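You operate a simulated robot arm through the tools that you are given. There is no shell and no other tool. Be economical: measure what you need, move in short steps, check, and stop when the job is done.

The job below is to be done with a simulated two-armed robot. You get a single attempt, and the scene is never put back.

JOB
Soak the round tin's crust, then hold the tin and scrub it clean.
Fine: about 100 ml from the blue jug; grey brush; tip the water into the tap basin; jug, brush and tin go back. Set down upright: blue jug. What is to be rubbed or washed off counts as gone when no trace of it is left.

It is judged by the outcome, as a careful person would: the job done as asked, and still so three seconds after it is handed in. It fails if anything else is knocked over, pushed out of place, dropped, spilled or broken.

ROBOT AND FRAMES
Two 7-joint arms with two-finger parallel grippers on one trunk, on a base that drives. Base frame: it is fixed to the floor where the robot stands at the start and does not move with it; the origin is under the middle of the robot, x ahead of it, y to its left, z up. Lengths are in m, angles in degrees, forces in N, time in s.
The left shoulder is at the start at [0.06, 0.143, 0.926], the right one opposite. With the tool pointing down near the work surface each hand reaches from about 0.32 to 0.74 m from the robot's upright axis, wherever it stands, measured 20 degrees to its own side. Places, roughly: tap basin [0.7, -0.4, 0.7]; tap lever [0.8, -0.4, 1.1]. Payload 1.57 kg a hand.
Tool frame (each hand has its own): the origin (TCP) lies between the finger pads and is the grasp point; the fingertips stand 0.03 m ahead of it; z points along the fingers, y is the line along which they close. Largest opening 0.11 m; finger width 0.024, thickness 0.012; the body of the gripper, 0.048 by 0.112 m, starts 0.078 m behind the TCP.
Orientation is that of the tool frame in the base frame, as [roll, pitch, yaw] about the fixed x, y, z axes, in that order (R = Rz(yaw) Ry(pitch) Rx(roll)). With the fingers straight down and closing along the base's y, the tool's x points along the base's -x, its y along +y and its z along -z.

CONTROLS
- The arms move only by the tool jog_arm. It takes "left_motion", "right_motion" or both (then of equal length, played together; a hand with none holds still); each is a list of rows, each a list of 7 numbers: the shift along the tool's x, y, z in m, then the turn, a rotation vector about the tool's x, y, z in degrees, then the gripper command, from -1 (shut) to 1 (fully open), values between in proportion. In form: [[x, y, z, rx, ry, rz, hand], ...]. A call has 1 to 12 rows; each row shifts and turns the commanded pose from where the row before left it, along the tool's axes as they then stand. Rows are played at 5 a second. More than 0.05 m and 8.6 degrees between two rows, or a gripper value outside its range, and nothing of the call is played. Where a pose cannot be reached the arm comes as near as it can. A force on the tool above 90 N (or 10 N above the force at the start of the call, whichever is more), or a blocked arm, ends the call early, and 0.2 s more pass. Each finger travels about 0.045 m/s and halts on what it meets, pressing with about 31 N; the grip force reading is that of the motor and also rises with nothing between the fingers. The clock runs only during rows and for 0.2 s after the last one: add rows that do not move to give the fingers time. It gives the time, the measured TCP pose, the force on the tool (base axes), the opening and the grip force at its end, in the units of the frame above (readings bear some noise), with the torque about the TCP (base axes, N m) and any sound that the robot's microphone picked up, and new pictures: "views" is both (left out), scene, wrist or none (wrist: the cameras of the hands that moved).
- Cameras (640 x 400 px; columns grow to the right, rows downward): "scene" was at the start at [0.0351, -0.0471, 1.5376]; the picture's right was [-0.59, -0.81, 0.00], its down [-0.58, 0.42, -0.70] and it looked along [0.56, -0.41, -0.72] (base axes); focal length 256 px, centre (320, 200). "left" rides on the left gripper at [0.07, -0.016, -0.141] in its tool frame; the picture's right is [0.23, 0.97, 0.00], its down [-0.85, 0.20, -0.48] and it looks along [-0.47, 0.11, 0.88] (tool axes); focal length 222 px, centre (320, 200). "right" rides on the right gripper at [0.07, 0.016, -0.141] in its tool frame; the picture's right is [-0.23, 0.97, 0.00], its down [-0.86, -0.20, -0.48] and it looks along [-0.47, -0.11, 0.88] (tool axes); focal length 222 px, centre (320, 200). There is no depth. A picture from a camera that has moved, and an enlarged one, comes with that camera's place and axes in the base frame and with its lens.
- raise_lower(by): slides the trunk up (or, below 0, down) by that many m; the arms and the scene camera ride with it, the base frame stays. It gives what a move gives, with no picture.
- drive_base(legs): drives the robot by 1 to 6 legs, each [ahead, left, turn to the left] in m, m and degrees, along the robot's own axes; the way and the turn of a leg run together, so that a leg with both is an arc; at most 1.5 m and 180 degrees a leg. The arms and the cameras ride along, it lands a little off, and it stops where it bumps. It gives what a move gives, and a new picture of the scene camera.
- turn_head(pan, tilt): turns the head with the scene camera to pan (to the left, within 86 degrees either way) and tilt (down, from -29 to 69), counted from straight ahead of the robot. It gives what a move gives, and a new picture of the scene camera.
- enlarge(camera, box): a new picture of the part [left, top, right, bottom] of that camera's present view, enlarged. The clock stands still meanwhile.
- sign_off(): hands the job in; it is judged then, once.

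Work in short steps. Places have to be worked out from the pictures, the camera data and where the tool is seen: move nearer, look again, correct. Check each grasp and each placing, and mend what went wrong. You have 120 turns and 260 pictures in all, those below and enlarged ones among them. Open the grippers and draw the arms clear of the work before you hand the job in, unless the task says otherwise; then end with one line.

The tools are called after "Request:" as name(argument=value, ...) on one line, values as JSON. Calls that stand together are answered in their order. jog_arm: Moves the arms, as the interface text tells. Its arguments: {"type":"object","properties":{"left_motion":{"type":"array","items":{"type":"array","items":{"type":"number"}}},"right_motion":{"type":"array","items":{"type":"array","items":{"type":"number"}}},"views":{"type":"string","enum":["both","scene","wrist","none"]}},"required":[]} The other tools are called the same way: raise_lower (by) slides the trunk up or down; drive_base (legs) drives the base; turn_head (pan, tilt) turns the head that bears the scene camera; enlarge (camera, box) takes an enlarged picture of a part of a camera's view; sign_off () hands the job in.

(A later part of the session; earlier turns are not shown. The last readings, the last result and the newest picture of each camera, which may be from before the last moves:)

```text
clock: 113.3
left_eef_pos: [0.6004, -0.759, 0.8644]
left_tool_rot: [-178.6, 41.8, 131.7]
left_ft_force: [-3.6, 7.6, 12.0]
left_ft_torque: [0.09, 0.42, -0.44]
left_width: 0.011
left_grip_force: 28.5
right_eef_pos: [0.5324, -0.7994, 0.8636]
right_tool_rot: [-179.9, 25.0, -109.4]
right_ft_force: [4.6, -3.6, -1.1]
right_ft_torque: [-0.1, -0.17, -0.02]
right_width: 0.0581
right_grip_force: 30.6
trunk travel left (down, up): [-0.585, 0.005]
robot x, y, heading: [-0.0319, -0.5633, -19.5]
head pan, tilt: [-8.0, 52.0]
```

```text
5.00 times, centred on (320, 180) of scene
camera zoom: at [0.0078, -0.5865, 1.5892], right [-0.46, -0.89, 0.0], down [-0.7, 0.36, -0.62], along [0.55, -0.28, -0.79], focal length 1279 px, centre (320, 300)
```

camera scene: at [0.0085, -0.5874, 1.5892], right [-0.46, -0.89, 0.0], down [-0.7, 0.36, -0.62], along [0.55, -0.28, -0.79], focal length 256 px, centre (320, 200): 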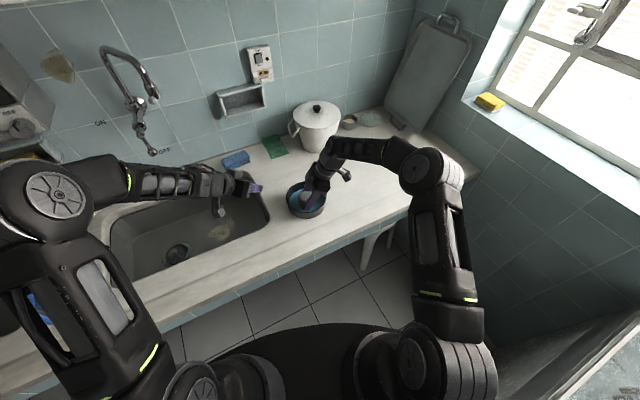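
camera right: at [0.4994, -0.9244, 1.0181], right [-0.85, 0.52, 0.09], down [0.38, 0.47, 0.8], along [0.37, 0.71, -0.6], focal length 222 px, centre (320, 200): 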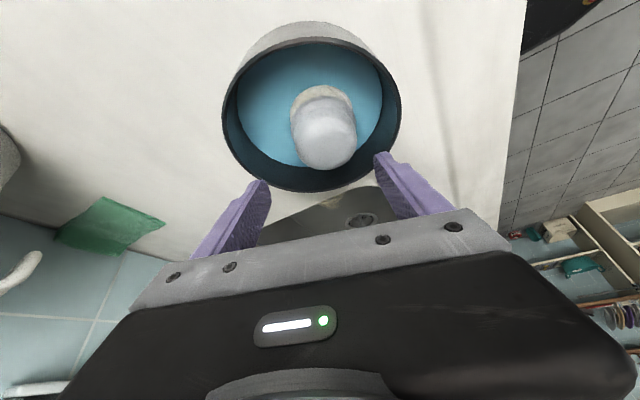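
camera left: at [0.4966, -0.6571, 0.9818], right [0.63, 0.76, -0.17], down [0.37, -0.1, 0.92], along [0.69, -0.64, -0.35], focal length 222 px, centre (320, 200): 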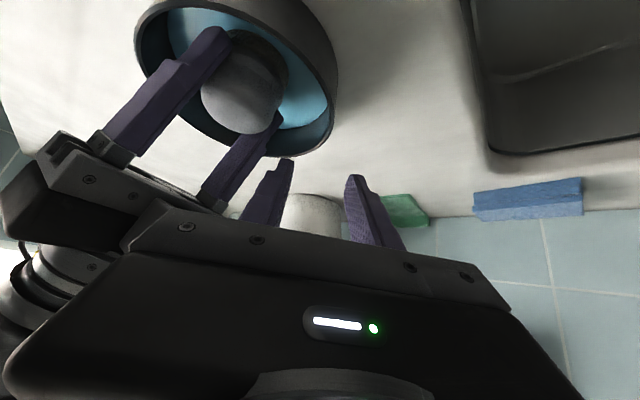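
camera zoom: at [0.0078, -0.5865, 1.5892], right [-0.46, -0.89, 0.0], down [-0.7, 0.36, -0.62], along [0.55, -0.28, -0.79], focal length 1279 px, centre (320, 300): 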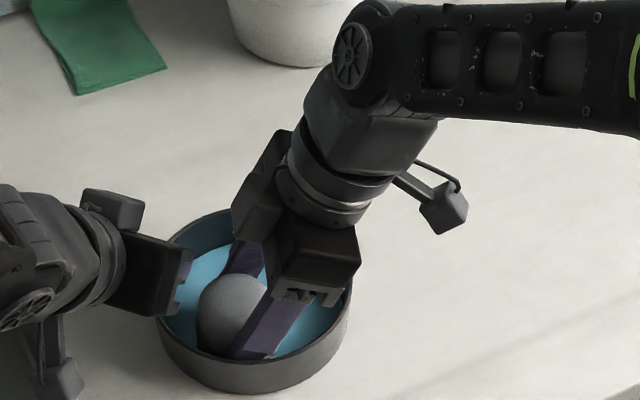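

No strain; near wall reached. I do more passes with slightly more pressure.

Request:
jog_arm(right_motion=[[0.0006, -0.012, 0.0014, 0, 0, 0, -1], [0, -0.012, 0, 0, 0, 0, -1], [0, 0.012, 0, 0, 0, 0, -1], [0.0091, 0, -0.0042, 0, 0, 0, -1], [0, -0.015, 0, 0, 0, 0, -1], [0, -0.015, 0, 0, 0, 0, -1], [0, 0.015, 0, 0, 0, 0, -1], [0, 0.015, 0, 0, 0, 0, -1], [0.0109, 0, -0.0051, 0, 0, 0, -1], [0, -0.015, 0, 0, 0, 0, -1], [0, -0.015, 0, 0, 0, 0, -1], [0, 0.017, 0, 0, 0, 0, -1]], views="none")

Request:
jog_arm(right_motion=[[0, 0.015, 0, 0, 0, 0, -1], [0.0109, 0, -0.0051, 0, 0, 0, -1], [0, -0.015, 0, 0, 0, 0, -1], [0, -0.015, 0, 0, 0, 0, -1], [0, 0.015, 0, 0, 0, 0, -1], [0, 0.017, 0, 0, 0, 0, -1], [-0.0109, 0, 0.0051, 0, 0, 0, -1], [0, -0.015, 0, 0, 0, 0, -1], [0, -0.015, 0, 0, 0, 0, -1], [-0.0109, 0, 0.0051, 0, 0, 0, -1], [0, 0.015, 0, 0, 0, 0, -1], [0, 0.015, 0, 0, 0, 0, -1]], views="none")

Request:
enlarge(camera="right", box=[180, 40, 460, 230])

```text
clock: 115.9
left_eef_pos: [0.6024, -0.7579, 0.8641]
left_tool_rot: [-178.6, 41.7, 131.5]
left_ft_force: [-5.0, 4.8, 5.8]
left_ft_torque: [0.03, 0.17, 0.02]
left_width: 0.0111
left_grip_force: 28.8
right_eef_pos: [0.547, -0.8281, 0.8602]
right_tool_rot: [-179.6, 24.9, -109.3]
right_ft_force: [4.6, -3.7, 13.6]
right_ft_torque: [0.19, -0.02, -0.11]
right_width: 0.0582
right_grip_force: 30.7
trunk travel left (down, up): [-0.585, 0.005]
robot x, y, heading: [-0.0295, -0.5638, -19.4]
head pan, tilt: [-8.0, 52.0]
```

```text
clock: 118.5
left_eef_pos: [0.602, -0.7603, 0.863]
left_tool_rot: [-178.6, 41.8, 131.5]
left_ft_force: [-5.6, 4.8, 7.5]
left_ft_torque: [0.19, 0.38, -0.23]
left_width: 0.0111
left_grip_force: 29.0
right_eef_pos: [0.5358, -0.8088, 0.8614]
right_tool_rot: [-179.8, 25.0, -109.3]
right_ft_force: [2.7, -0.2, 5.2]
right_ft_torque: [0.0, -0.07, 0.0]
right_width: 0.0582
right_grip_force: 31.4
trunk travel left (down, up): [-0.585, 0.005]
robot x, y, heading: [-0.0286, -0.5628, -19.4]
head pan, tilt: [-8.0, 52.0]
```

```text
2.11 times, centred on (320, 135) of right
camera zoom: at [0.4796, -0.9205, 0.9591], right [-0.85, 0.52, 0.09], down [0.38, 0.47, 0.8], along [0.37, 0.71, -0.6], focal length 468 px, centre (320, 337)
```

zoom: 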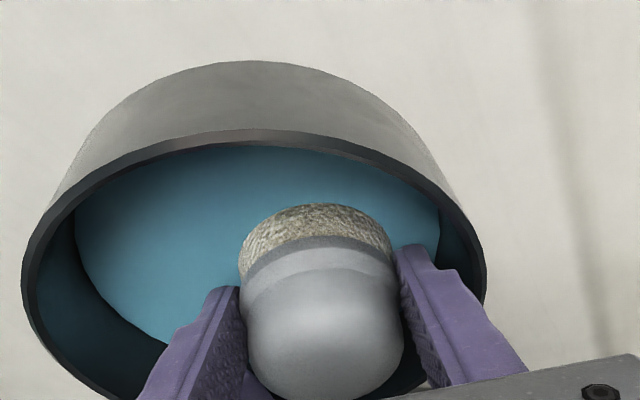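

One more pass over left and centre, then I lift the brush out and look.

Request:
jog_arm(right_motion=[[-0.0091, 0, 0.0042, 0, 0, 0, -1], [0.0004, -0.013, 0.0009, 0, 0, 0, -1], [0, -0.013, 0, 0, 0, 0, -1], [0, 0.013, 0, 0, 0, 0, -1], [0, 0.013, 0, 0, 0, 0, -1], [0.0091, -0.013, -0.0042, 0, 0, 0, -1], [0, -0.015, 0, 0, 0, 0, -1], [0, -0.008, 0, 0, 0, 0, -1], [0.0091, 0, -0.0042, 0, 0, 0, -1], [0, 0.015, 0, 0, 0, 0, -1], [0.0091, 0, -0.0042, 0, 0, 0, -1], [0, -0.015, 0, 0, 0, 0, -1]], views="none")

Request:
jog_arm(right_motion=[[0, 0.015, 0, 0, 0, 0, -1], [0, 0.01, 0, 0, 0, 0, -1], [-0.0042, 0, -0.0091, 0, 0, 0, -1], [-0.0127, 0, -0.0272, 0, 0, 0, -1], [-0.0127, 0, -0.0272, 0, 0, 0, -1], [0.0272, 0, -0.0127, 0, 0, 0, -1], [0.0272, 0, -0.0127, 0, 0, 0, -1], [0.0272, 0, -0.0127, 0, 0, 0, -1], [0, 0, 0, 0, 0, 0, -1]], views="both")

Request:
enlarge(camera="scene", box=[256, 140, 384, 220])

```text
clock: 121.1
left_eef_pos: [0.6022, -0.7602, 0.8641]
left_tool_rot: [-178.7, 41.9, 131.4]
left_ft_force: [1.2, 0.9, 1.4]
left_ft_torque: [-0.22, 0.23, -0.34]
left_width: 0.0114
left_grip_force: 28.5
right_eef_pos: [0.5623, -0.8419, 0.8602]
right_tool_rot: [-179.9, 25.0, -109.3]
right_ft_force: [-4.2, 1.2, 11.4]
right_ft_torque: [0.15, 0.04, 0.02]
right_width: 0.0582
right_grip_force: 31.1
trunk travel left (down, up): [-0.585, 0.005]
robot x, y, heading: [-0.034, -0.5622, -19.6]
head pan, tilt: [-8.0, 52.0]
```

```text
clock: 123.1
left_eef_pos: [0.6025, -0.7592, 0.8639]
left_tool_rot: [-178.6, 41.7, 131.6]
left_ft_force: [-1.6, 2.2, 10.6]
left_ft_torque: [-0.22, 0.27, -0.28]
left_width: 0.0111
left_grip_force: 28.5
right_eef_pos: [0.5113, -0.9183, 0.9297]
right_tool_rot: [-179.8, 25.1, -109.4]
right_ft_force: [0.3, -0.7, -0.6]
right_ft_torque: [-0.02, 0.02, -0.02]
right_width: 0.0581
right_grip_force: 31.4
trunk travel left (down, up): [-0.585, 0.005]
robot x, y, heading: [-0.0298, -0.5655, -19.7]
head pan, tilt: [-8.0, 52.0]
camera scene: at [0.0075, -0.587, 1.5893], right [-0.46, -0.89, 0.0], down [-0.7, 0.36, -0.62], along [0.55, -0.28, -0.79], focal length 256 px, centre (320, 200)
camera right: at [0.4544, -1.0292, 1.0285], right [-0.85, 0.52, 0.09], down [0.38, 0.47, 0.8], along [0.37, 0.71, -0.6], focal length 222 px, centre (320, 200)
```

scene: 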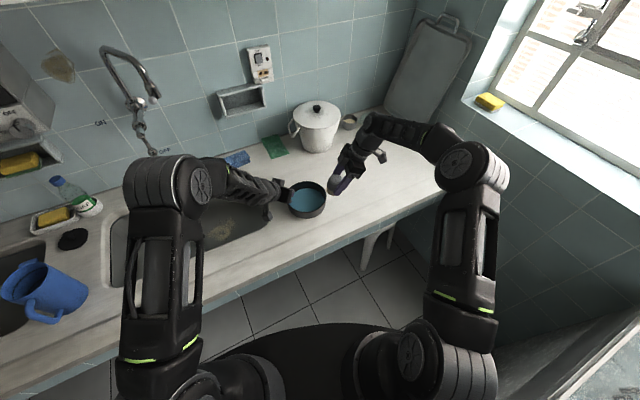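
right: 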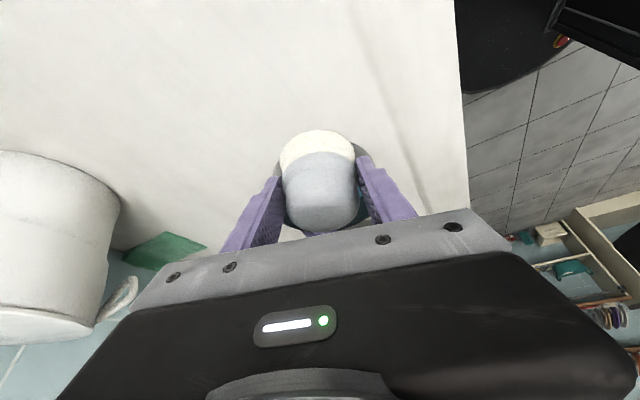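

```text
5.00 times, centred on (320, 180) of scene
camera zoom: at [0.0075, -0.587, 1.5893], right [-0.46, -0.89, 0.0], down [-0.7, 0.36, -0.62], along [0.55, -0.28, -0.79], focal length 1279 px, centre (320, 300)
```

zoom: 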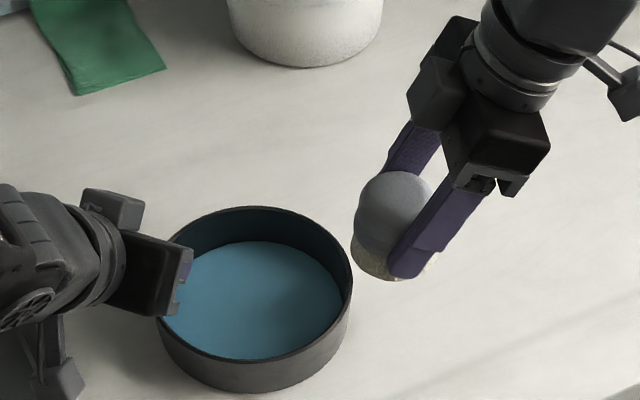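

The water hides the floor; to inspect I must tip it out. I lift the tin level by 6 cm with the left hand first and check the grip.

Request:
jog_arm(left_motion=[[-0.0067, 0, -0.0075, 0, 0, 0, -1], [-0.0133, 0, -0.0149, 0, 0, 0, -1], [-0.0133, 0, -0.0149, 0, 0, 0, -1], [-0.0133, 0, -0.0149, 0, 0, 0, -1], [0, 0, 0, 0, 0, 0, -1]], views="scene")

Request:
enlarge(camera="scene", box=[236, 130, 364, 210])

```text
clock: 124.3
left_eef_pos: [0.6041, -0.7576, 0.9314]
left_tool_rot: [-178.6, 41.7, 131.5]
left_ft_force: [-0.6, -0.5, -1.9]
left_ft_torque: [0.15, -0.13, -0.02]
left_width: 0.0107
left_grip_force: 28.3
right_eef_pos: [0.512, -0.9194, 0.9287]
right_tool_rot: [-180.0, 25.0, -109.4]
right_ft_force: [0.0, 0.2, -1.9]
right_ft_torque: [0.03, 0.01, 0.02]
right_width: 0.0582
right_grip_force: 31.2
trunk travel left (down, up): [-0.585, 0.005]
robot x, y, heading: [-0.028, -0.5629, -19.3]
head pan, tilt: [-8.0, 52.0]
camera scene: at [0.0091, -0.5879, 1.5891], right [-0.46, -0.89, 0.0], down [-0.7, 0.36, -0.62], along [0.55, -0.28, -0.79], focal length 256 px, centre (320, 200)
```

scene: 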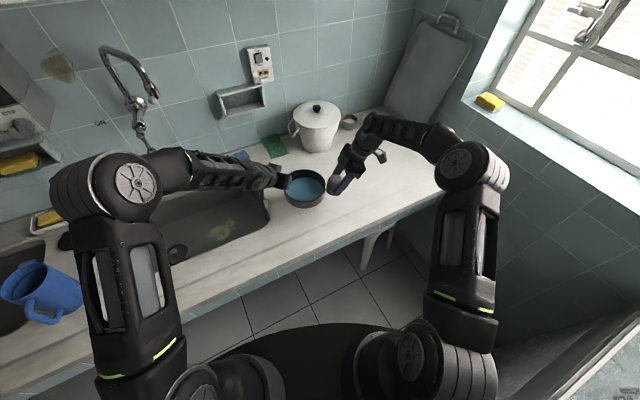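

```text
5.00 times, centred on (300, 170) of scene
camera zoom: at [0.0091, -0.5879, 1.5891], right [-0.46, -0.89, 0.0], down [-0.7, 0.36, -0.62], along [0.55, -0.28, -0.79], focal length 1279 px, centre (420, 350)
```

zoom: 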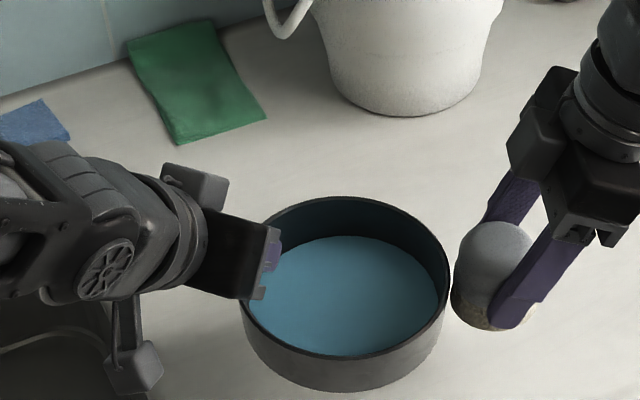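

Tin lifted level. I carry it left over the basin to ≈[0.66,-0.52].

Request:
jog_arm(left_motion=[[0.0053, 0.0125, -0.0072, 0, 0, 0, -1], [0.0085, 0.02, -0.0116, 0, 0, 0, -1], [0.0085, 0.02, -0.0116, 0, 0, 0, -1], [0.0085, 0.02, -0.0116, 0, 0, 0, -1], [0.0085, 0.02, -0.0116, 0, 0, 0, -1], [0.0085, 0.02, -0.0116, 0, 0, 0, -1], [0.0085, 0.02, -0.0116, 0, 0, 0, -1], [0.0085, 0.02, -0.0116, 0, 0, 0, -1], [0.0085, 0.02, -0.0116, 0, 0, 0, -1], [0.0085, 0.02, -0.0116, 0, 0, 0, -1], [0.003, 0.0072, -0.0043, 0, 0, 0, -1], [0, 0, 0, 0, 0, 0, -1]], views="both")

```text
clock: 126.9
left_eef_pos: [0.6638, -0.521, 0.9585]
left_tool_rot: [-178.6, 41.6, 131.6]
left_ft_force: [0.1, -0.2, -2.3]
left_ft_torque: [0.09, -0.13, 0.01]
left_width: 0.0106
left_grip_force: 28.5
right_eef_pos: [0.5119, -0.9175, 0.9286]
right_tool_rot: [-179.9, 25.0, -109.4]
right_ft_force: [0.1, -0.2, -0.8]
right_ft_torque: [-0.01, -0.01, 0.02]
right_width: 0.058
right_grip_force: 30.7
trunk travel left (down, up): [-0.585, 0.005]
robot x, y, heading: [-0.024, -0.5664, -19.5]
head pan, tilt: [-8.0, 52.0]
camera scene: at [0.0089, -0.5875, 1.5892], right [-0.46, -0.89, 0.0], down [-0.7, 0.36, -0.62], along [0.55, -0.28, -0.79], focal length 256 px, centre (320, 200)
camera left: at [0.5569, -0.4205, 1.0182], right [0.63, 0.76, -0.17], down [0.37, -0.1, 0.92], along [0.68, -0.64, -0.35], focal length 222 px, centre (320, 200)
```

scene: 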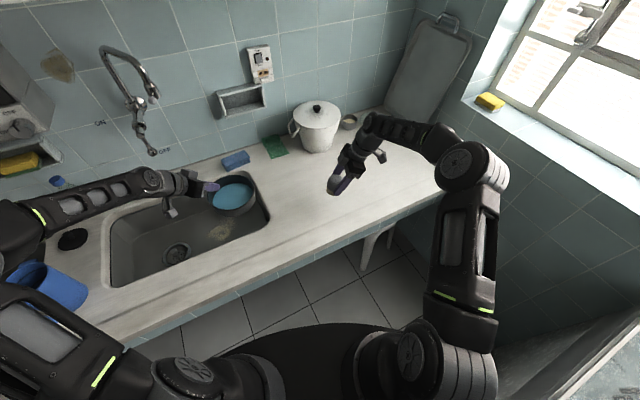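
left: 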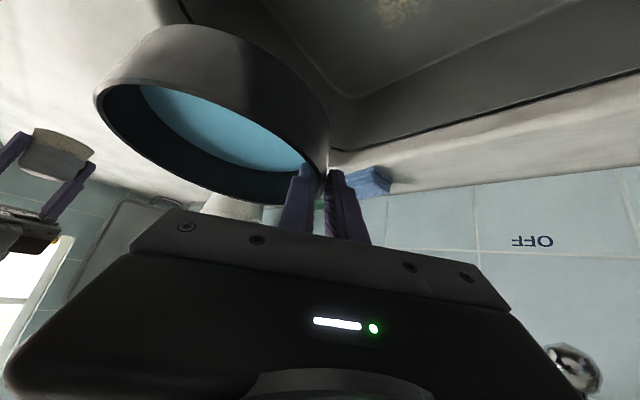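

Tin is over the basin's right end; I move 8 cm further left and begin tipping (far side down) by 30°.

Request:
jog_arm(left_motion=[[0.0133, 0.0207, -0.0118, 0, 0, 0, -1], [0.0133, 0.0207, -0.0118, 0, 0, 0, -1], [0.0133, 0.0207, -0.0118, 0, 0, 0, -1], [0, 0, 0, 0, 0, 0, -1], [0, 0, 0, -4.5, 0, 4.0, -1], [0, 0, 0, -4.5, 0, 4.0, -1], [0, 0, 0, -4.5, 0, 4.0, -1], [0, 0, 0, -4.5, 0, 4.0, -1], [0, 0, 0, -4.5, 0, 4.0, -1], [0, 0, 0, 0, 0, 0, -1]], views="both")

Request:
enlarge(camera="scene", box=[130, 120, 290, 240])

```text
clock: 129.1
left_eef_pos: [0.6763, -0.4408, 0.9556]
left_tool_rot: [143.3, 35.6, 107.3]
left_ft_force: [0.5, -0.5, -2.8]
left_ft_torque: [0.04, -0.08, 0.0]
left_width: 0.0102
left_grip_force: 28.9
right_eef_pos: [0.5112, -0.9178, 0.9303]
right_tool_rot: [-179.9, 25.0, -109.4]
right_ft_force: [0.3, -0.4, -0.7]
right_ft_torque: [-0.05, -0.03, -0.01]
right_width: 0.0581
right_grip_force: 31.1
trunk travel left (down, up): [-0.585, 0.005]
robot x, y, heading: [-0.0264, -0.5596, -19.5]
head pan, tilt: [-8.0, 52.0]
camera scene: at [0.009, -0.587, 1.5892], right [-0.46, -0.89, 0.0], down [-0.7, 0.36, -0.62], along [0.55, -0.28, -0.79], focal length 256 px, centre (320, 200)
camera left: at [0.5495, -0.3569, 0.9992], right [0.59, 0.73, 0.34], down [0.0, -0.42, 0.91], along [0.81, -0.54, -0.25], focal length 222 px, centre (320, 200)
```

scene: 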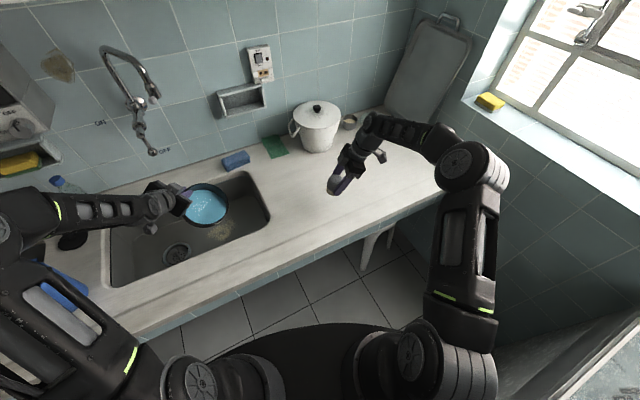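
left: 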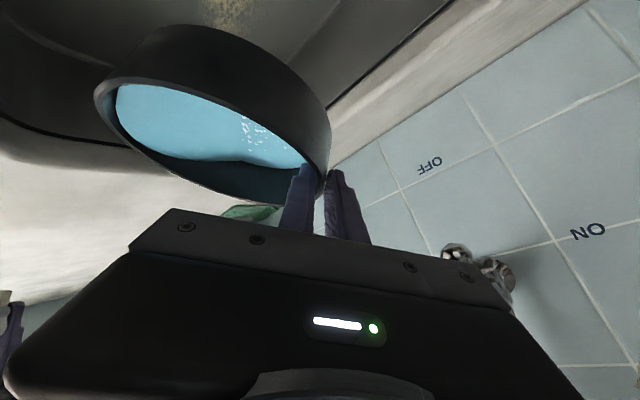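

```text
3.33 times, centred on (210, 180) of scene
camera zoom: at [0.009, -0.587, 1.5892], right [-0.46, -0.89, 0.0], down [-0.7, 0.36, -0.62], along [0.55, -0.28, -0.79], focal length 852 px, centre (687, 267)
```

zoom: 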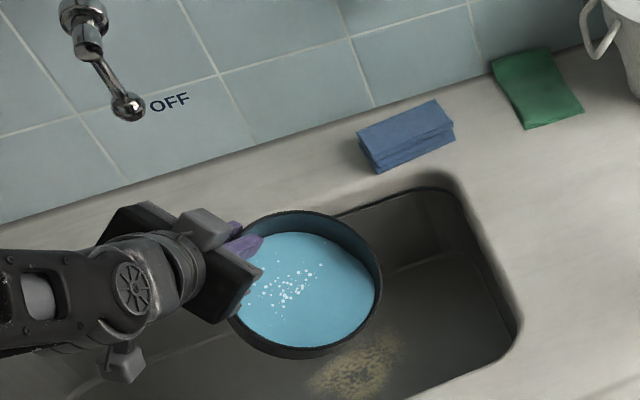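

Over the basin, water still in. I continue tipping by 36°.

Request:
jog_arm(left_motion=[[0, 0, 0, -4.5, 0, 4.0, -1], [0, 0, 0, -4.5, 0, 4.0, -1], [0, 0, 0, -4.5, 0, 4.0, -1], [0, 0, 0, -4.5, 0, 4.0, -1], [0, 0, 0, -4.5, 0, 4.0, -1], [0, 0, 0, -4.5, 0, 4.0, -1], [0, 0, 0, 0, 0, 0, -1]], views="both")

Request:
enlarge(camera="scene", box=[130, 120, 290, 240])

```text
clock: 130.7
left_eef_pos: [0.6767, -0.4397, 0.9563]
left_tool_rot: [108.9, 16.2, 91.6]
left_ft_force: [-0.4, 0.5, -2.2]
left_ft_torque: [-0.01, 0.03, 0.0]
left_width: 0.0101
left_grip_force: 28.3
right_eef_pos: [0.5117, -0.9179, 0.9299]
right_tool_rot: [-179.8, 25.1, -109.4]
right_ft_force: [0.0, 1.0, -1.0]
right_ft_torque: [-0.03, 0.0, -0.01]
right_width: 0.0581
right_grip_force: 31.1
trunk travel left (down, up): [-0.585, 0.005]
robot x, y, heading: [-0.0274, -0.5623, -19.5]
head pan, tilt: [-8.0, 52.0]
camera scene: at [0.0087, -0.5874, 1.5892], right [-0.46, -0.89, 0.0], down [-0.7, 0.36, -0.62], along [0.55, -0.28, -0.79], focal length 256 px, centre (320, 200)
camera left: at [0.5355, -0.3678, 0.9657], right [0.3, 0.48, 0.82], down [-0.37, -0.74, 0.57], along [0.88, -0.47, -0.04], focal length 222 px, centre (320, 200)
```

scene: 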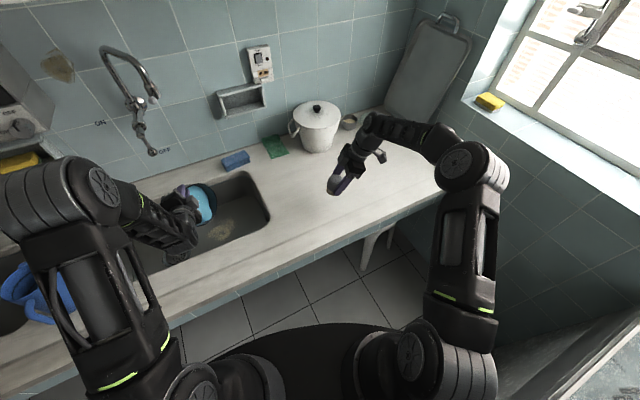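
left: 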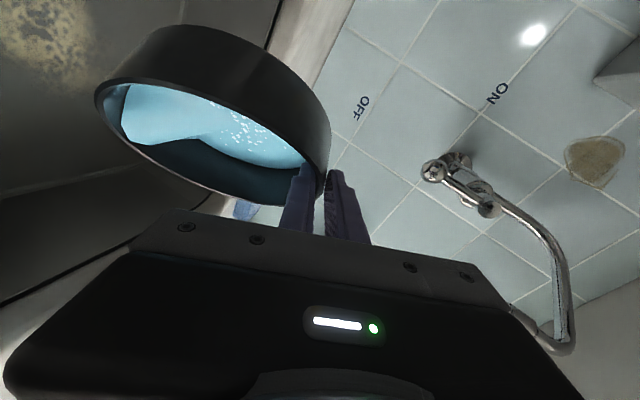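

```text
3.33 times, centred on (210, 180) of scene
camera zoom: at [0.0087, -0.5874, 1.5892], right [-0.46, -0.89, 0.0], down [-0.7, 0.36, -0.62], along [0.55, -0.28, -0.79], focal length 852 px, centre (687, 267)
```

zoom: 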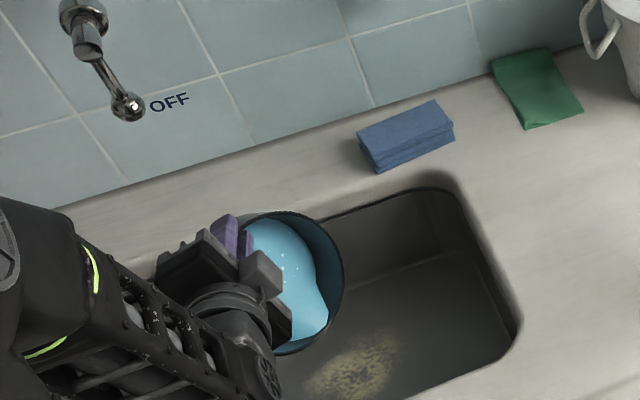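

It is pouring (66°). I tip further to ~105° and hold.

Request:
jog_arm(left_motion=[[0, 0, 0, -4.9, 0, 4.35, -1], [0, 0, 0, -4.9, 0, 4.35, -1], [0, 0, 0, -4.9, 0, 4.35, -1], [0, 0, 0, -4.9, 0, 4.35, -1], [0, 0, 0, -4.9, 0, 4.35, -1], [0, 0, 0, -4.9, 0, 4.35, -1], [0, 0, 0, 0, 0, 0, -1], [0, 0, 0, 0, 0, 0, -1], [0, 0, 0, 0, 0, 0, -1], [0, 0, 0, 0, 0, 0, -1]], views="both")

Request:
enlarge(camera="left", box=[80, 10, 360, 220])

```text
clock: 132.9
left_eef_pos: [0.6764, -0.4406, 0.9568]
left_tool_rot: [79.0, -9.5, 90.0]
left_ft_force: [0.3, 1.1, -1.9]
left_ft_torque: [-0.06, 0.08, -0.03]
left_width: 0.0094
left_grip_force: 27.8
right_eef_pos: [0.512, -0.9184, 0.9293]
right_tool_rot: [-179.9, 25.0, -109.4]
right_ft_force: [-0.1, 0.2, -1.7]
right_ft_torque: [-0.01, 0.03, 0.0]
right_width: 0.058
right_grip_force: 31.0
trunk travel left (down, up): [-0.585, 0.005]
robot x, y, heading: [-0.0246, -0.5612, -19.4]
head pan, tilt: [-8.0, 52.0]
camera scene: at [0.0088, -0.5876, 1.5892], right [-0.46, -0.89, 0.0], down [-0.7, 0.36, -0.62], along [0.55, -0.28, -0.79], focal length 256 px, centre (320, 200)
camera left: at [0.5411, -0.364, 0.9247], right [-0.19, 0.07, 0.98], down [-0.51, -0.86, -0.04], along [0.84, -0.51, 0.19], focal length 222 px, centre (320, 200)
```

scene: 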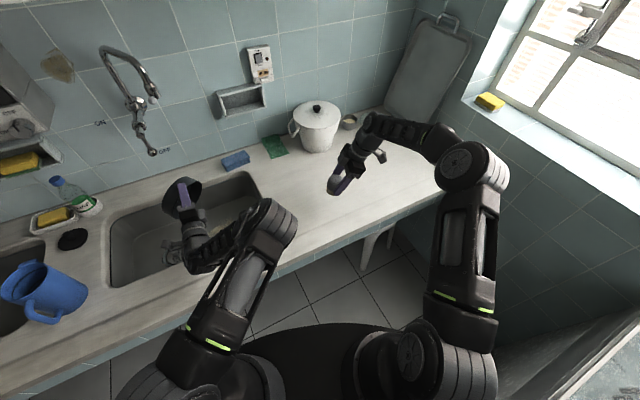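
left: 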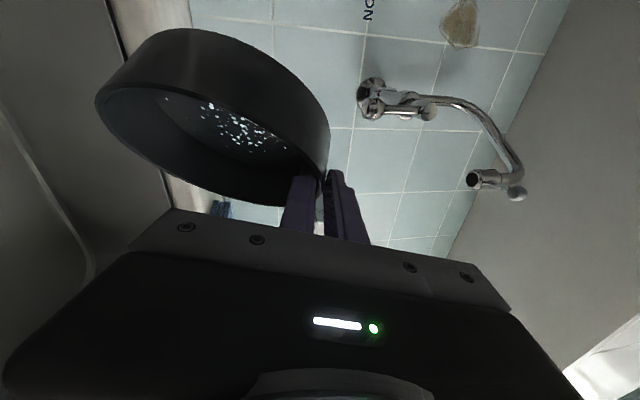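

```text
1.90 times, centred on (220, 115) of left
camera zoom: at [0.5411, -0.364, 0.9247], right [-0.19, 0.07, 0.98], down [-0.51, -0.86, -0.04], along [0.84, -0.51, 0.19], focal length 423 px, centre (510, 362)
```

zoom: 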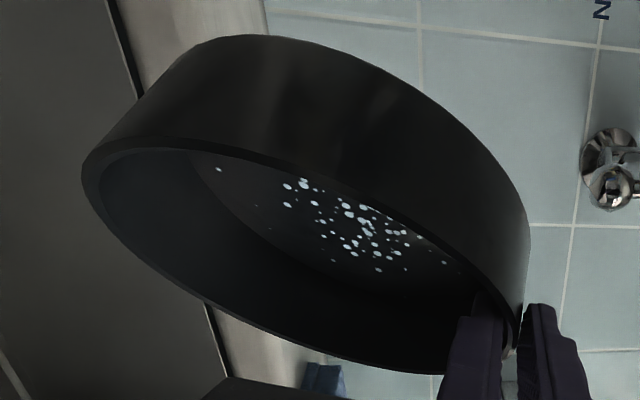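

Water is out; the brown crust seems gone, some white specks show. I turn the tin back upright over the basin and look closely.

Request:
jog_arm(left_motion=[[0, 0, 0, 5.6, 0, -5.0, -1], [0, 0, 0, 5.6, 0, -5.0, -1], [0, 0, 0, 5.6, 0, -5.0, -1], [0, 0, 0, 5.6, 0, -5.0, -1], [0, 0, 0, 5.6, 0, -5.0, -1], [0, 0, 0, 5.6, 0, -5.0, -1], [0, 0, 0, 5.6, 0, -5.0, -1], [0, 0, 0, 5.6, 0, -5.0, -1], [0, 0, 0, 5.6, 0, -5.0, -1], [0, 0, 0, 5.6, 0, -5.0, -1], [0, 0, 0, 5.6, 0, -5.0, -1], [0, 0, 0, 0, 0, 0, -1]], views="scene")

Request:
enlarge(camera="scene", box=[160, 150, 260, 225])

```text
clock: 135.5
left_eef_pos: [0.6778, -0.4404, 0.957]
left_tool_rot: [151.6, 38.3, 112.4]
left_ft_force: [0.2, -0.7, -1.9]
left_ft_torque: [0.1, -0.04, 0.03]
left_width: 0.0091
left_grip_force: 28.2
right_eef_pos: [0.5117, -0.9188, 0.93]
right_tool_rot: [-179.9, 25.0, -109.4]
right_ft_force: [0.3, -0.1, -1.5]
right_ft_torque: [0.02, 0.03, -0.01]
right_width: 0.0581
right_grip_force: 30.7
trunk travel left (down, up): [-0.585, 0.005]
robot x, y, heading: [-0.0297, -0.5616, -19.5]
head pan, tilt: [-8.0, 52.0]
camera scene: at [0.0087, -0.588, 1.5892], right [-0.46, -0.89, 0.0], down [-0.7, 0.36, -0.62], along [0.55, -0.28, -0.79], focal length 256 px, centre (320, 200)
```

scene: 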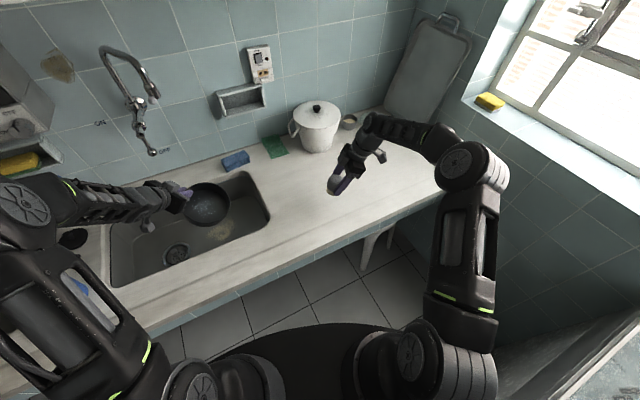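

```text
5.33 times, centred on (210, 188) of scene
camera zoom: at [0.0087, -0.588, 1.5892], right [-0.46, -0.89, 0.0], down [-0.7, 0.36, -0.62], along [0.55, -0.28, -0.79], focal length 1364 px, centre (907, 267)
```

zoom: 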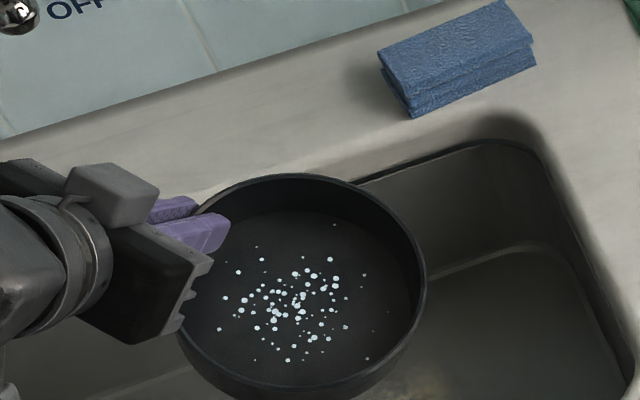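

Crust is gone; only small white specks are visible. I look enlarged more strongly to judge them, and level the tin the rest of the way.

Request:
jog_arm(left_motion=[[0, 0, 0, 5.6, 0, -5.0, -1], [0, 0, 0, 5.6, 0, -5.0, -1], [0, 0, 0, 5.0, 0, -4.5, -1], [0, 0, 0, 0, 0, 0, -1], [0, 0, 0, 0, 0, 0, -1], [0, 0, 0, 0, 0, 0, -1], [0, 0, 0, 0, 0, 0, -1]], views="none")

Request:
enlarge(camera="scene", box=[180, 170, 240, 215])

```text
clock: 137.1
left_eef_pos: [0.6771, -0.4385, 0.9559]
left_tool_rot: [179.8, 42.0, 130.7]
left_ft_force: [0.4, 0.1, -0.7]
left_ft_torque: [0.09, -0.08, -0.02]
left_width: 0.0094
left_grip_force: 27.6
right_eef_pos: [0.5116, -0.9178, 0.9303]
right_tool_rot: [-179.9, 25.0, -109.5]
right_ft_force: [-0.3, 0.2, -0.7]
right_ft_torque: [-0.02, 0.01, 0.0]
right_width: 0.0582
right_grip_force: 30.9
trunk travel left (down, up): [-0.585, 0.005]
robot x, y, heading: [-0.0305, -0.5639, -19.3]
head pan, tilt: [-8.0, 52.0]
```

```text
8.89 times, centred on (210, 192) of scene
camera zoom: at [0.0089, -0.5875, 1.5892], right [-0.46, -0.89, 0.0], down [-0.7, 0.36, -0.62], along [0.55, -0.28, -0.79], focal length 2273 px, centre (1298, 267)
```

zoom: 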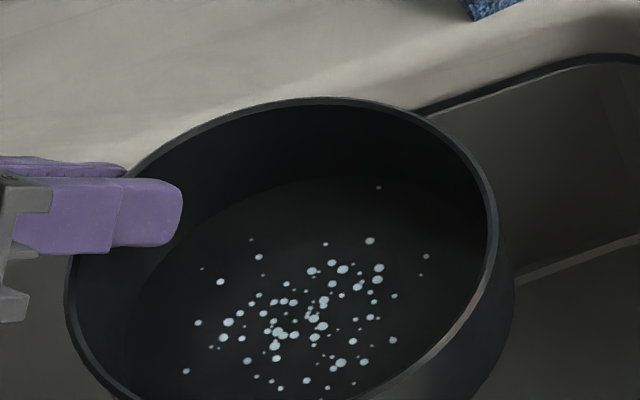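

The specks look like water beads where the crust was. To be safe I'll scrub once more. I carry the tin back above its place while moving the brush hand up and right for clearance.

Request:
jog_arm(left_motion=[[0, 0, 0, 0, 0, 0, -1], [-0.0133, -0.0274, 0.0148, 0, 0, 0, -1], [-0.0133, -0.0274, 0.0148, 0, 0, 0, -1], [-0.0133, -0.0274, 0.0148, 0, 0, 0, -1], [-0.0133, -0.0274, 0.0148, 0, 0, 0, -1], [-0.0133, -0.0274, 0.0148, 0, 0, 0, -1], [-0.0133, -0.0274, 0.0148, 0, 0, 0, -1], [-0.0133, -0.0274, 0.0148, 0, 0, 0, -1], [-0.0133, -0.0274, 0.0148, 0, 0, 0, -1], [-0.0133, -0.0274, 0.0148, 0, 0, 0, -1], [-0.0133, -0.0274, 0.0148, 0, 0, 0, -1], [0, 0, 0, 0, 0, 0, -1]], right_motion=[[0.0051, 0, -0.0207, 0, 0, 0, -1], [0.005, 0, -0.0207, 0, 0, 0, -1], [0.005, 0, -0.0207, 0, 0, 0, -1], [0, 0, 0, 0, 0, 0, -1], [0, 0, 0, 0, 0, 0, -1], [0, 0, 0, 0, 0, 0, -1], [0, 0, 0, 0, 0, 0, -1], [0, 0, 0, 0, 0, 0, -1], [0, 0, 0, 0, 0, 0, -1], [0, 0, 0, 0, 0, 0, -1], [0, 0, 0, 0, 0, 0, -1], [0, 0, 0, 0, 0, 0, -1]], views="scene")

Request:
enlarge(camera="scene", box=[236, 130, 364, 210])

```text
clock: 139.7
left_eef_pos: [0.6002, -0.7676, 0.9363]
left_tool_rot: [179.8, 41.9, 130.8]
left_ft_force: [0.3, 0.7, -1.9]
left_ft_torque: [0.09, -0.11, -0.03]
left_width: 0.0095
left_grip_force: 27.8
right_eef_pos: [0.4977, -0.9544, 0.9795]
right_tool_rot: [-179.9, 25.0, -109.4]
right_ft_force: [0.0, -0.2, -1.7]
right_ft_torque: [0.01, 0.04, 0.02]
right_width: 0.0581
right_grip_force: 31.4
trunk travel left (down, up): [-0.585, 0.005]
robot x, y, heading: [-0.0299, -0.565, -19.3]
head pan, tilt: [-8.0, 52.0]
camera scene: at [0.0089, -0.5871, 1.5892], right [-0.46, -0.89, 0.0], down [-0.7, 0.36, -0.62], along [0.55, -0.28, -0.79], focal length 256 px, centre (320, 200)
```

scene: 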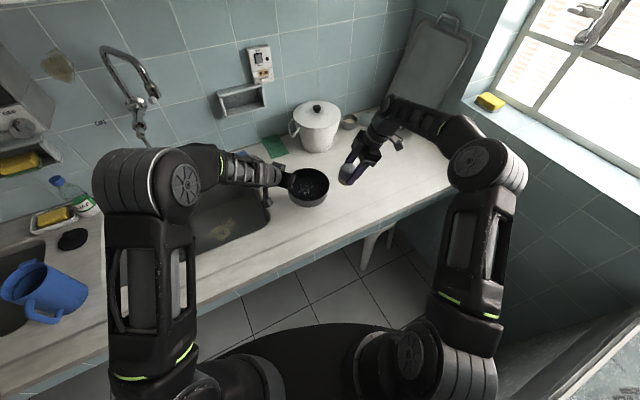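

```text
5.00 times, centred on (300, 170) of scene
camera zoom: at [0.0089, -0.5871, 1.5892], right [-0.46, -0.89, 0.0], down [-0.7, 0.36, -0.62], along [0.55, -0.28, -0.79], focal length 1279 px, centre (420, 350)
```

zoom: 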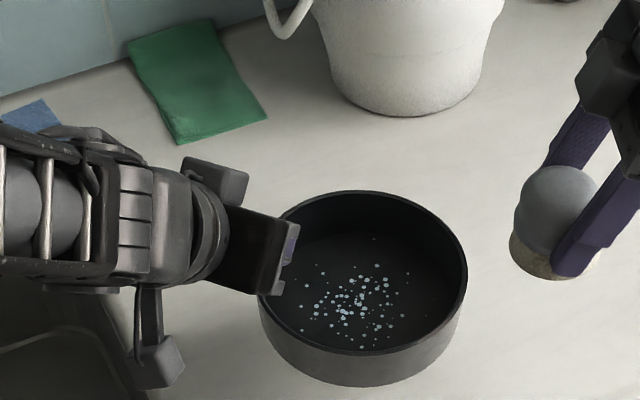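

Tin is above its place, level. I lower it to the counter.

Request:
jog_arm(left_motion=[[0.0134, 0, 0.0149, 0, 0, 0, -1], [0.0134, 0, 0.0149, 0, 0, 0, -1], [0.0134, 0, 0.0149, 0, 0, 0, -1], [0.0047, 0, 0.0052, 0, 0, 0, -1], [0.0027, 0, 0.003, 0, 0, 0, -1], [0, 0, 0, 0, 0, 0, -1]], views="none")

Request:
enlarge(camera="scene", box=[256, 140, 384, 220])

```text
clock: 141.1
left_eef_pos: [0.6015, -0.7698, 0.8677]
left_tool_rot: [179.8, 42.4, 130.7]
left_ft_force: [8.9, 1.1, 25.5]
left_ft_torque: [0.46, 0.52, -0.06]
left_width: 0.0094
left_grip_force: 27.8
right_eef_pos: [0.4965, -0.955, 0.9794]
right_tool_rot: [-179.8, 25.0, -109.3]
right_ft_force: [-0.2, 1.0, -1.1]
right_ft_torque: [-0.03, 0.0, 0.01]
right_width: 0.0582
right_grip_force: 30.7
trunk travel left (down, up): [-0.585, 0.005]
robot x, y, heading: [-0.0328, -0.5638, -19.4]
head pan, tilt: [-8.0, 52.0]
```

```text
5.00 times, centred on (320, 180) of scene
camera zoom: at [0.0073, -0.5866, 1.5895], right [-0.46, -0.89, 0.0], down [-0.7, 0.36, -0.62], along [0.55, -0.28, -0.79], focal length 1279 px, centre (320, 300)
```

zoom: 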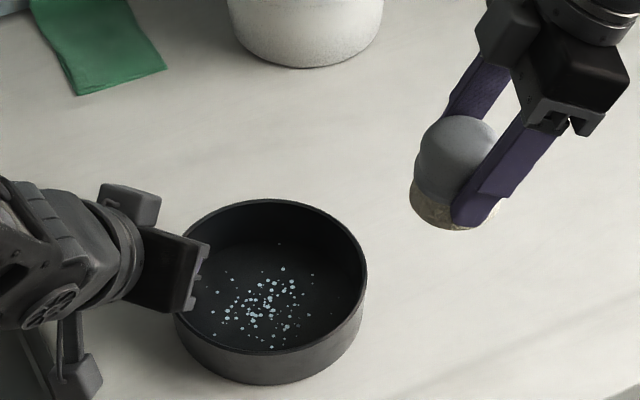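

Tin is on the counter. I ease the left hand up 2.5 mm (still holding) and bring the brush back into the tin for another scrub.

Request:
jog_arm(left_motion=[[-0.0017, 0, -0.0019, 0, 0, 0, -1], [0, 0, 0, 0, 0, 0, -1], [0, 0, 0, 0, 0, 0, -1], [0, 0, 0, 0, 0, 0, -1], [0, 0, 0, 0, 0, 0, -1], [0, 0, 0, 0, 0, 0, -1]], right_motion=[[-0.0204, -0.0027, 0.0203, 0, 0, 0, -1], [-0.0204, -0.0027, 0.0203, 0, 0, 0, -1], [-0.0204, -0.0027, 0.0203, 0, 0, 0, -1], [-0.0204, -0.0027, 0.0203, 0, 0, 0, -1], [-0.0204, -0.0027, 0.0203, 0, 0, 0, -1], [0, 0, 0, 0, 0, 0, -1]], views="wrist")

Request:
enlarge(camera="scene", box=[256, 140, 384, 220])

```text
clock: 142.5
left_eef_pos: [0.5994, -0.769, 0.867]
left_tool_rot: [179.7, 42.2, 130.5]
left_ft_force: [7.2, -4.6, 18.9]
left_ft_torque: [-0.15, -0.11, 0.1]
left_width: 0.009
left_grip_force: 27.4
right_eef_pos: [0.5536, -0.8336, 0.9309]
right_tool_rot: [-179.9, 25.0, -109.4]
right_ft_force: [-0.1, -0.6, -0.6]
right_ft_torque: [-0.01, -0.02, -0.02]
right_width: 0.0583
right_grip_force: 30.7
trunk travel left (down, up): [-0.585, 0.005]
robot x, y, heading: [-0.0316, -0.5665, -19.5]
head pan, tilt: [-8.0, 52.0]
camera right: at [0.4969, -0.9437, 1.0285], right [-0.85, 0.52, 0.09], down [0.38, 0.47, 0.8], along [0.37, 0.71, -0.6], focal length 222 px, centre (320, 200)
camera left: at [0.4908, -0.6689, 0.9243], right [0.63, 0.76, -0.15], down [0.35, -0.11, 0.93], along [0.69, -0.64, -0.34], focal length 222 px, centre (320, 200)
```

right: 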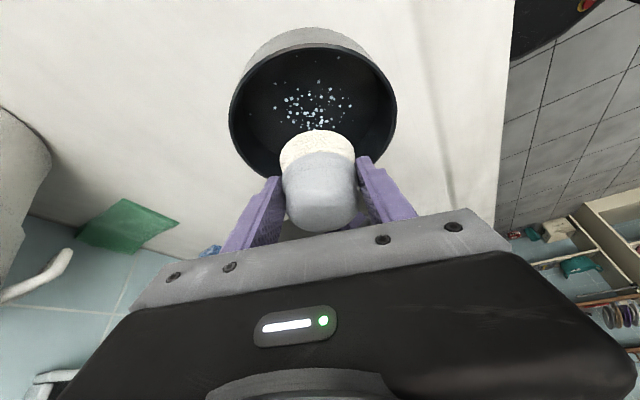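
left: 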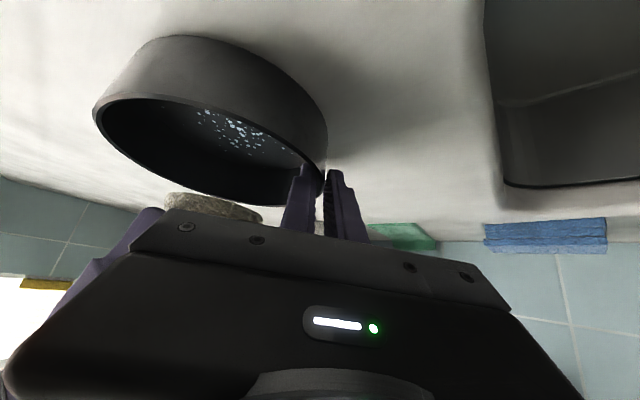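

```text
5.00 times, centred on (320, 180) of scene
camera zoom: at [0.0074, -0.5875, 1.5892], right [-0.46, -0.89, 0.0], down [-0.7, 0.36, -0.62], along [0.55, -0.28, -0.79], focal length 1279 px, centre (320, 300)
```

zoom: 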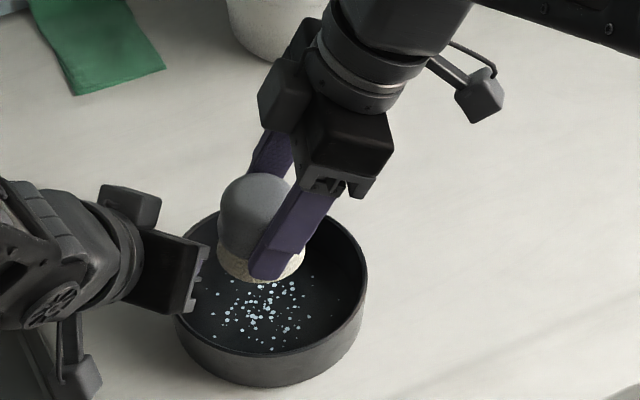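

Aligned over the floor centre. I lower and scrub again over the speckled area.

Request:
jog_arm(right_motion=[[0.0093, 0, 0.0199, 0, 0, 0, -1], [0.0093, 0, 0.0199, 0, 0, 0, -1], [0.0089, 0, 0.019, 0, 0, 0, -1], [0.0007, 0, 0.0015, 0, 0, 0, -1], [0, -0.015, 0, 0, 0, 0, -1], [0, 0.015, 0, 0, 0, 0, -1], [0, 0.015, 0, 0, 0, 0, -1], [0, -0.015, 0, 0, 0, 0, -1], [0, 0, 0, 0, 0, 0, -1]], views="none")

Request:
jog_arm(right_motion=[[0.0109, 0, -0.0051, 0, 0, 0, -1], [0, -0.015, 0, 0, 0, 0, -1], [0, 0.015, 0, 0, 0, 0, -1], [0, 0.015, 0, 0, 0, 0, -1], [0.0109, 0, -0.0051, 0, 0, 0, -1], [0, -0.015, 0, 0, 0, 0, -1], [0, -0.012, 0, 0, 0, 0, -1], [-0.0109, 0, 0.0051, 0, 0, 0, -1], [0, 0.015, 0, 0, 0, 0, -1], [-0.0145, 0, 0.0068, 0, 0, 0, -1], [0, 0.01, 0, 0, 0, 0, -1], [0, -0.012, 0, 0, 0, 0, -1]], views="none")

Request:
enlarge(camera="right", box=[180, 40, 460, 230])

```text
clock: 144.5
left_eef_pos: [0.5971, -0.7677, 0.8675]
left_tool_rot: [179.8, 42.0, 130.6]
left_ft_force: [1.7, -3.7, 20.0]
left_ft_torque: [-0.03, 0.1, 0.07]
left_width: 0.0091
left_grip_force: 27.4
right_eef_pos: [0.5556, -0.8343, 0.8648]
right_tool_rot: [-179.7, 25.1, -109.3]
right_ft_force: [0.1, 0.4, -1.2]
right_ft_torque: [-0.02, -0.03, 0.02]
right_width: 0.058
right_grip_force: 30.7
trunk travel left (down, up): [-0.585, 0.005]
robot x, y, heading: [-0.0294, -0.5634, -19.5]
head pan, tilt: [-8.0, 52.0]
```

```text
clock: 147.1
left_eef_pos: [0.5981, -0.7696, 0.8666]
left_tool_rot: [179.7, 42.0, 130.5]
left_ft_force: [2.1, -3.0, 20.9]
left_ft_torque: [0.01, 0.13, 0.06]
left_width: 0.0088
left_grip_force: 27.8
right_eef_pos: [0.5545, -0.8284, 0.8651]
right_tool_rot: [-179.7, 25.0, -109.3]
right_ft_force: [0.2, 0.4, -1.1]
right_ft_torque: [-0.01, -0.01, -0.04]
right_width: 0.0581
right_grip_force: 30.6
trunk travel left (down, up): [-0.585, 0.005]
robot x, y, heading: [-0.0306, -0.5692, -19.2]
head pan, tilt: [-8.0, 52.0]
```

```text
2.11 times, centred on (320, 135) of right
camera zoom: at [0.4974, -0.9388, 0.9635], right [-0.85, 0.52, 0.09], down [0.38, 0.47, 0.8], along [0.37, 0.71, -0.6], focal length 468 px, centre (320, 337)
```

zoom: 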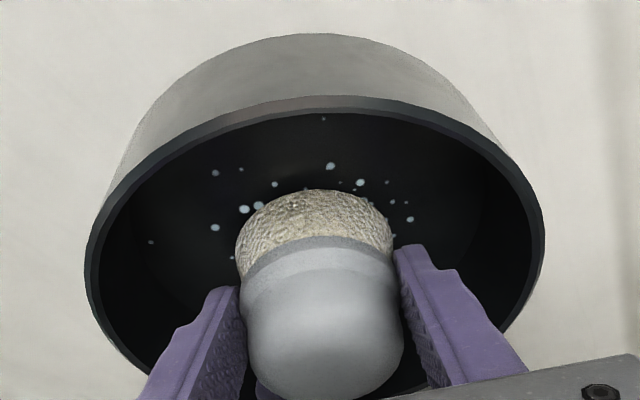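

No contact that time (0 N). I press 4 mm lower and repeat the passes.

Request:
jog_arm(right_motion=[[0.0009, 0, 0.0018, 0, 0, 0, -1], [0.0008, 0, 0.0018, 0, 0, 0, -1], [0, -0.012, 0, 0, 0, 0, -1], [0, 0.012, 0, 0, 0, 0, -1], [0, 0.012, 0, 0, 0, 0, -1], [0.0109, 0, -0.0051, 0, 0, 0, -1], [0, -0.014, 0, 0, 0, 0, -1], [0, -0.014, 0, 0, 0, 0, -1], [0.0109, 0, -0.0051, 0, 0, 0, -1], [0, 0.014, 0, 0, 0, 0, -1], [0, 0.014, 0, 0, 0, 0, -1], [0, 0, 0, 0, 0, 0, -1]], views="none")

Request:
enlarge(camera="right", box=[180, 40, 460, 230])

Request:
jog_arm(right_motion=[[0.0091, 0, -0.0042, 0, 0, 0, -1], [0, -0.014, 0, 0, 0, 0, -1], [0, -0.014, 0, 0, 0, 0, -1], [-0.0109, 0, 0.0051, 0, 0, 0, -1], [0, 0.014, 0, 0, 0, 0, -1], [0, 0.014, 0, 0, 0, 0, -1], [-0.0109, 0, 0.0051, 0, 0, 0, -1], [0, -0.014, 0, 0, 0, 0, -1], [0, -0.014, 0, 0, 0, 0, -1], [0, 0.014, 0, 0, 0, 0, -1], [0, 0.014, 0, 0, 0, 0, -1], [0, 0, 0, 0, 0, 0, -1]], views="none")

Request:
enlarge(camera="right", box=[180, 40, 460, 230])

```text
clock: 149.7
left_eef_pos: [0.5986, -0.7688, 0.8675]
left_tool_rot: [179.7, 42.0, 130.6]
left_ft_force: [1.7, -2.9, 17.6]
left_ft_torque: [-0.05, 0.14, -0.04]
left_width: 0.0089
left_grip_force: 27.0
right_eef_pos: [0.5348, -0.8483, 0.8607]
right_tool_rot: [-179.7, 25.1, -109.3]
right_ft_force: [0.6, -2.1, 4.4]
right_ft_torque: [-0.1, -0.05, 0.03]
right_width: 0.0579
right_grip_force: 31.2
trunk travel left (down, up): [-0.585, 0.005]
robot x, y, heading: [-0.0307, -0.5615, -19.6]
head pan, tilt: [-8.0, 52.0]
```

```text
2.11 times, centred on (320, 135) of right
camera zoom: at [0.478, -0.9587, 0.959], right [-0.85, 0.52, 0.09], down [0.38, 0.47, 0.8], along [0.37, 0.71, -0.6], focal length 468 px, centre (320, 337)
```

zoom: 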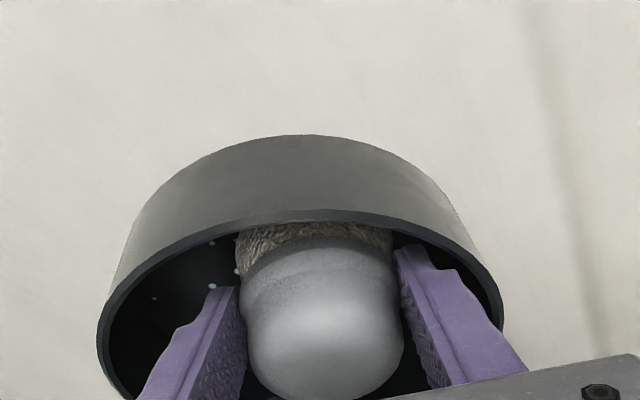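

```text
clock: 152.3
left_eef_pos: [0.5981, -0.767, 0.8674]
left_tool_rot: [179.7, 42.0, 130.7]
left_ft_force: [4.4, 3.4, 18.6]
left_ft_torque: [0.17, 0.27, 0.14]
left_width: 0.0091
left_grip_force: 27.2
right_eef_pos: [0.5395, -0.8322, 0.8625]
right_tool_rot: [-179.9, 25.0, -109.4]
right_ft_force: [-0.4, -0.3, -1.2]
right_ft_torque: [-0.02, 0.02, -0.01]
right_width: 0.0582
right_grip_force: 31.0
trunk travel left (down, up): [-0.585, 0.005]
robot x, y, heading: [-0.0306, -0.5646, -19.5]
head pan, tilt: [-8.0, 52.0]
```

```text
2.11 times, centred on (320, 135) of right
camera zoom: at [0.4825, -0.9441, 0.9602], right [-0.85, 0.52, 0.09], down [0.38, 0.47, 0.8], along [0.37, 0.71, -0.6], focal length 468 px, centre (320, 337)
```

zoom: 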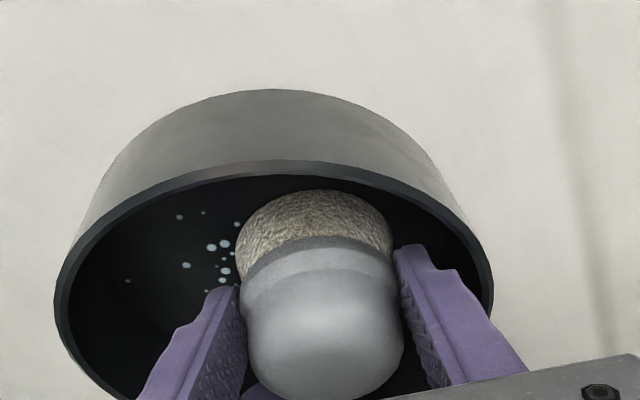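

I lift the brush out to see whether the specks changed.

Request:
jog_arm(right_motion=[[0, -0.015, 0, 0, 0, 0, -1], [-0.0127, 0, -0.0272, 0, 0, 0, -1], [-0.0127, 0, -0.0272, 0, 0, 0, -1], [-0.0085, 0, -0.0181, 0, 0, 0, -1], [0.0272, 0, -0.0127, 0, 0, 0, -1], [0.0272, 0, -0.0127, 0, 0, 0, -1], [0.0272, 0, -0.0127, 0, 0, 0, -1]], views="none")

Request:
enlarge(camera="scene", box=[276, 165, 340, 215])

```text
clock: 153.9
left_eef_pos: [0.5986, -0.768, 0.8671]
left_tool_rot: [179.7, 42.0, 130.7]
left_ft_force: [4.9, -0.3, 18.1]
left_ft_torque: [0.13, 0.1, 0.27]
left_width: 0.009
left_grip_force: 28.1
right_eef_pos: [0.5237, -0.9248, 0.9408]
right_tool_rot: [-179.8, 25.1, -109.3]
right_ft_force: [0.5, -0.2, -0.6]
right_ft_torque: [-0.02, 0.03, 0.0]
right_width: 0.0584
right_grip_force: 31.0
trunk travel left (down, up): [-0.585, 0.005]
robot x, y, heading: [-0.03, -0.561, -19.4]
head pan, tilt: [-8.0, 52.0]
```

```text
8.00 times, centred on (308, 190) of scene
camera zoom: at [0.0072, -0.5872, 1.5893], right [-0.46, -0.89, 0.0], down [-0.7, 0.36, -0.62], along [0.55, -0.28, -0.79], focal length 2046 px, centre (416, 280)
```

zoom: 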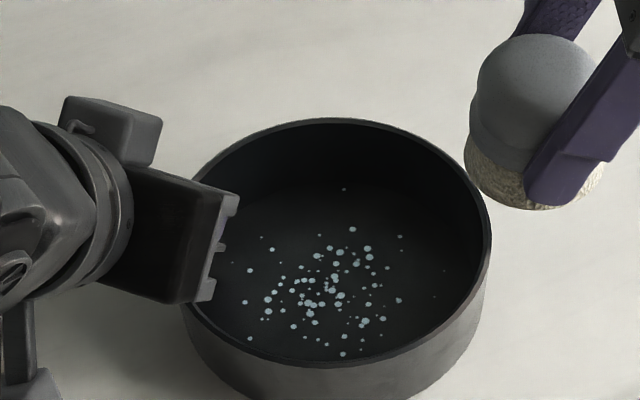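

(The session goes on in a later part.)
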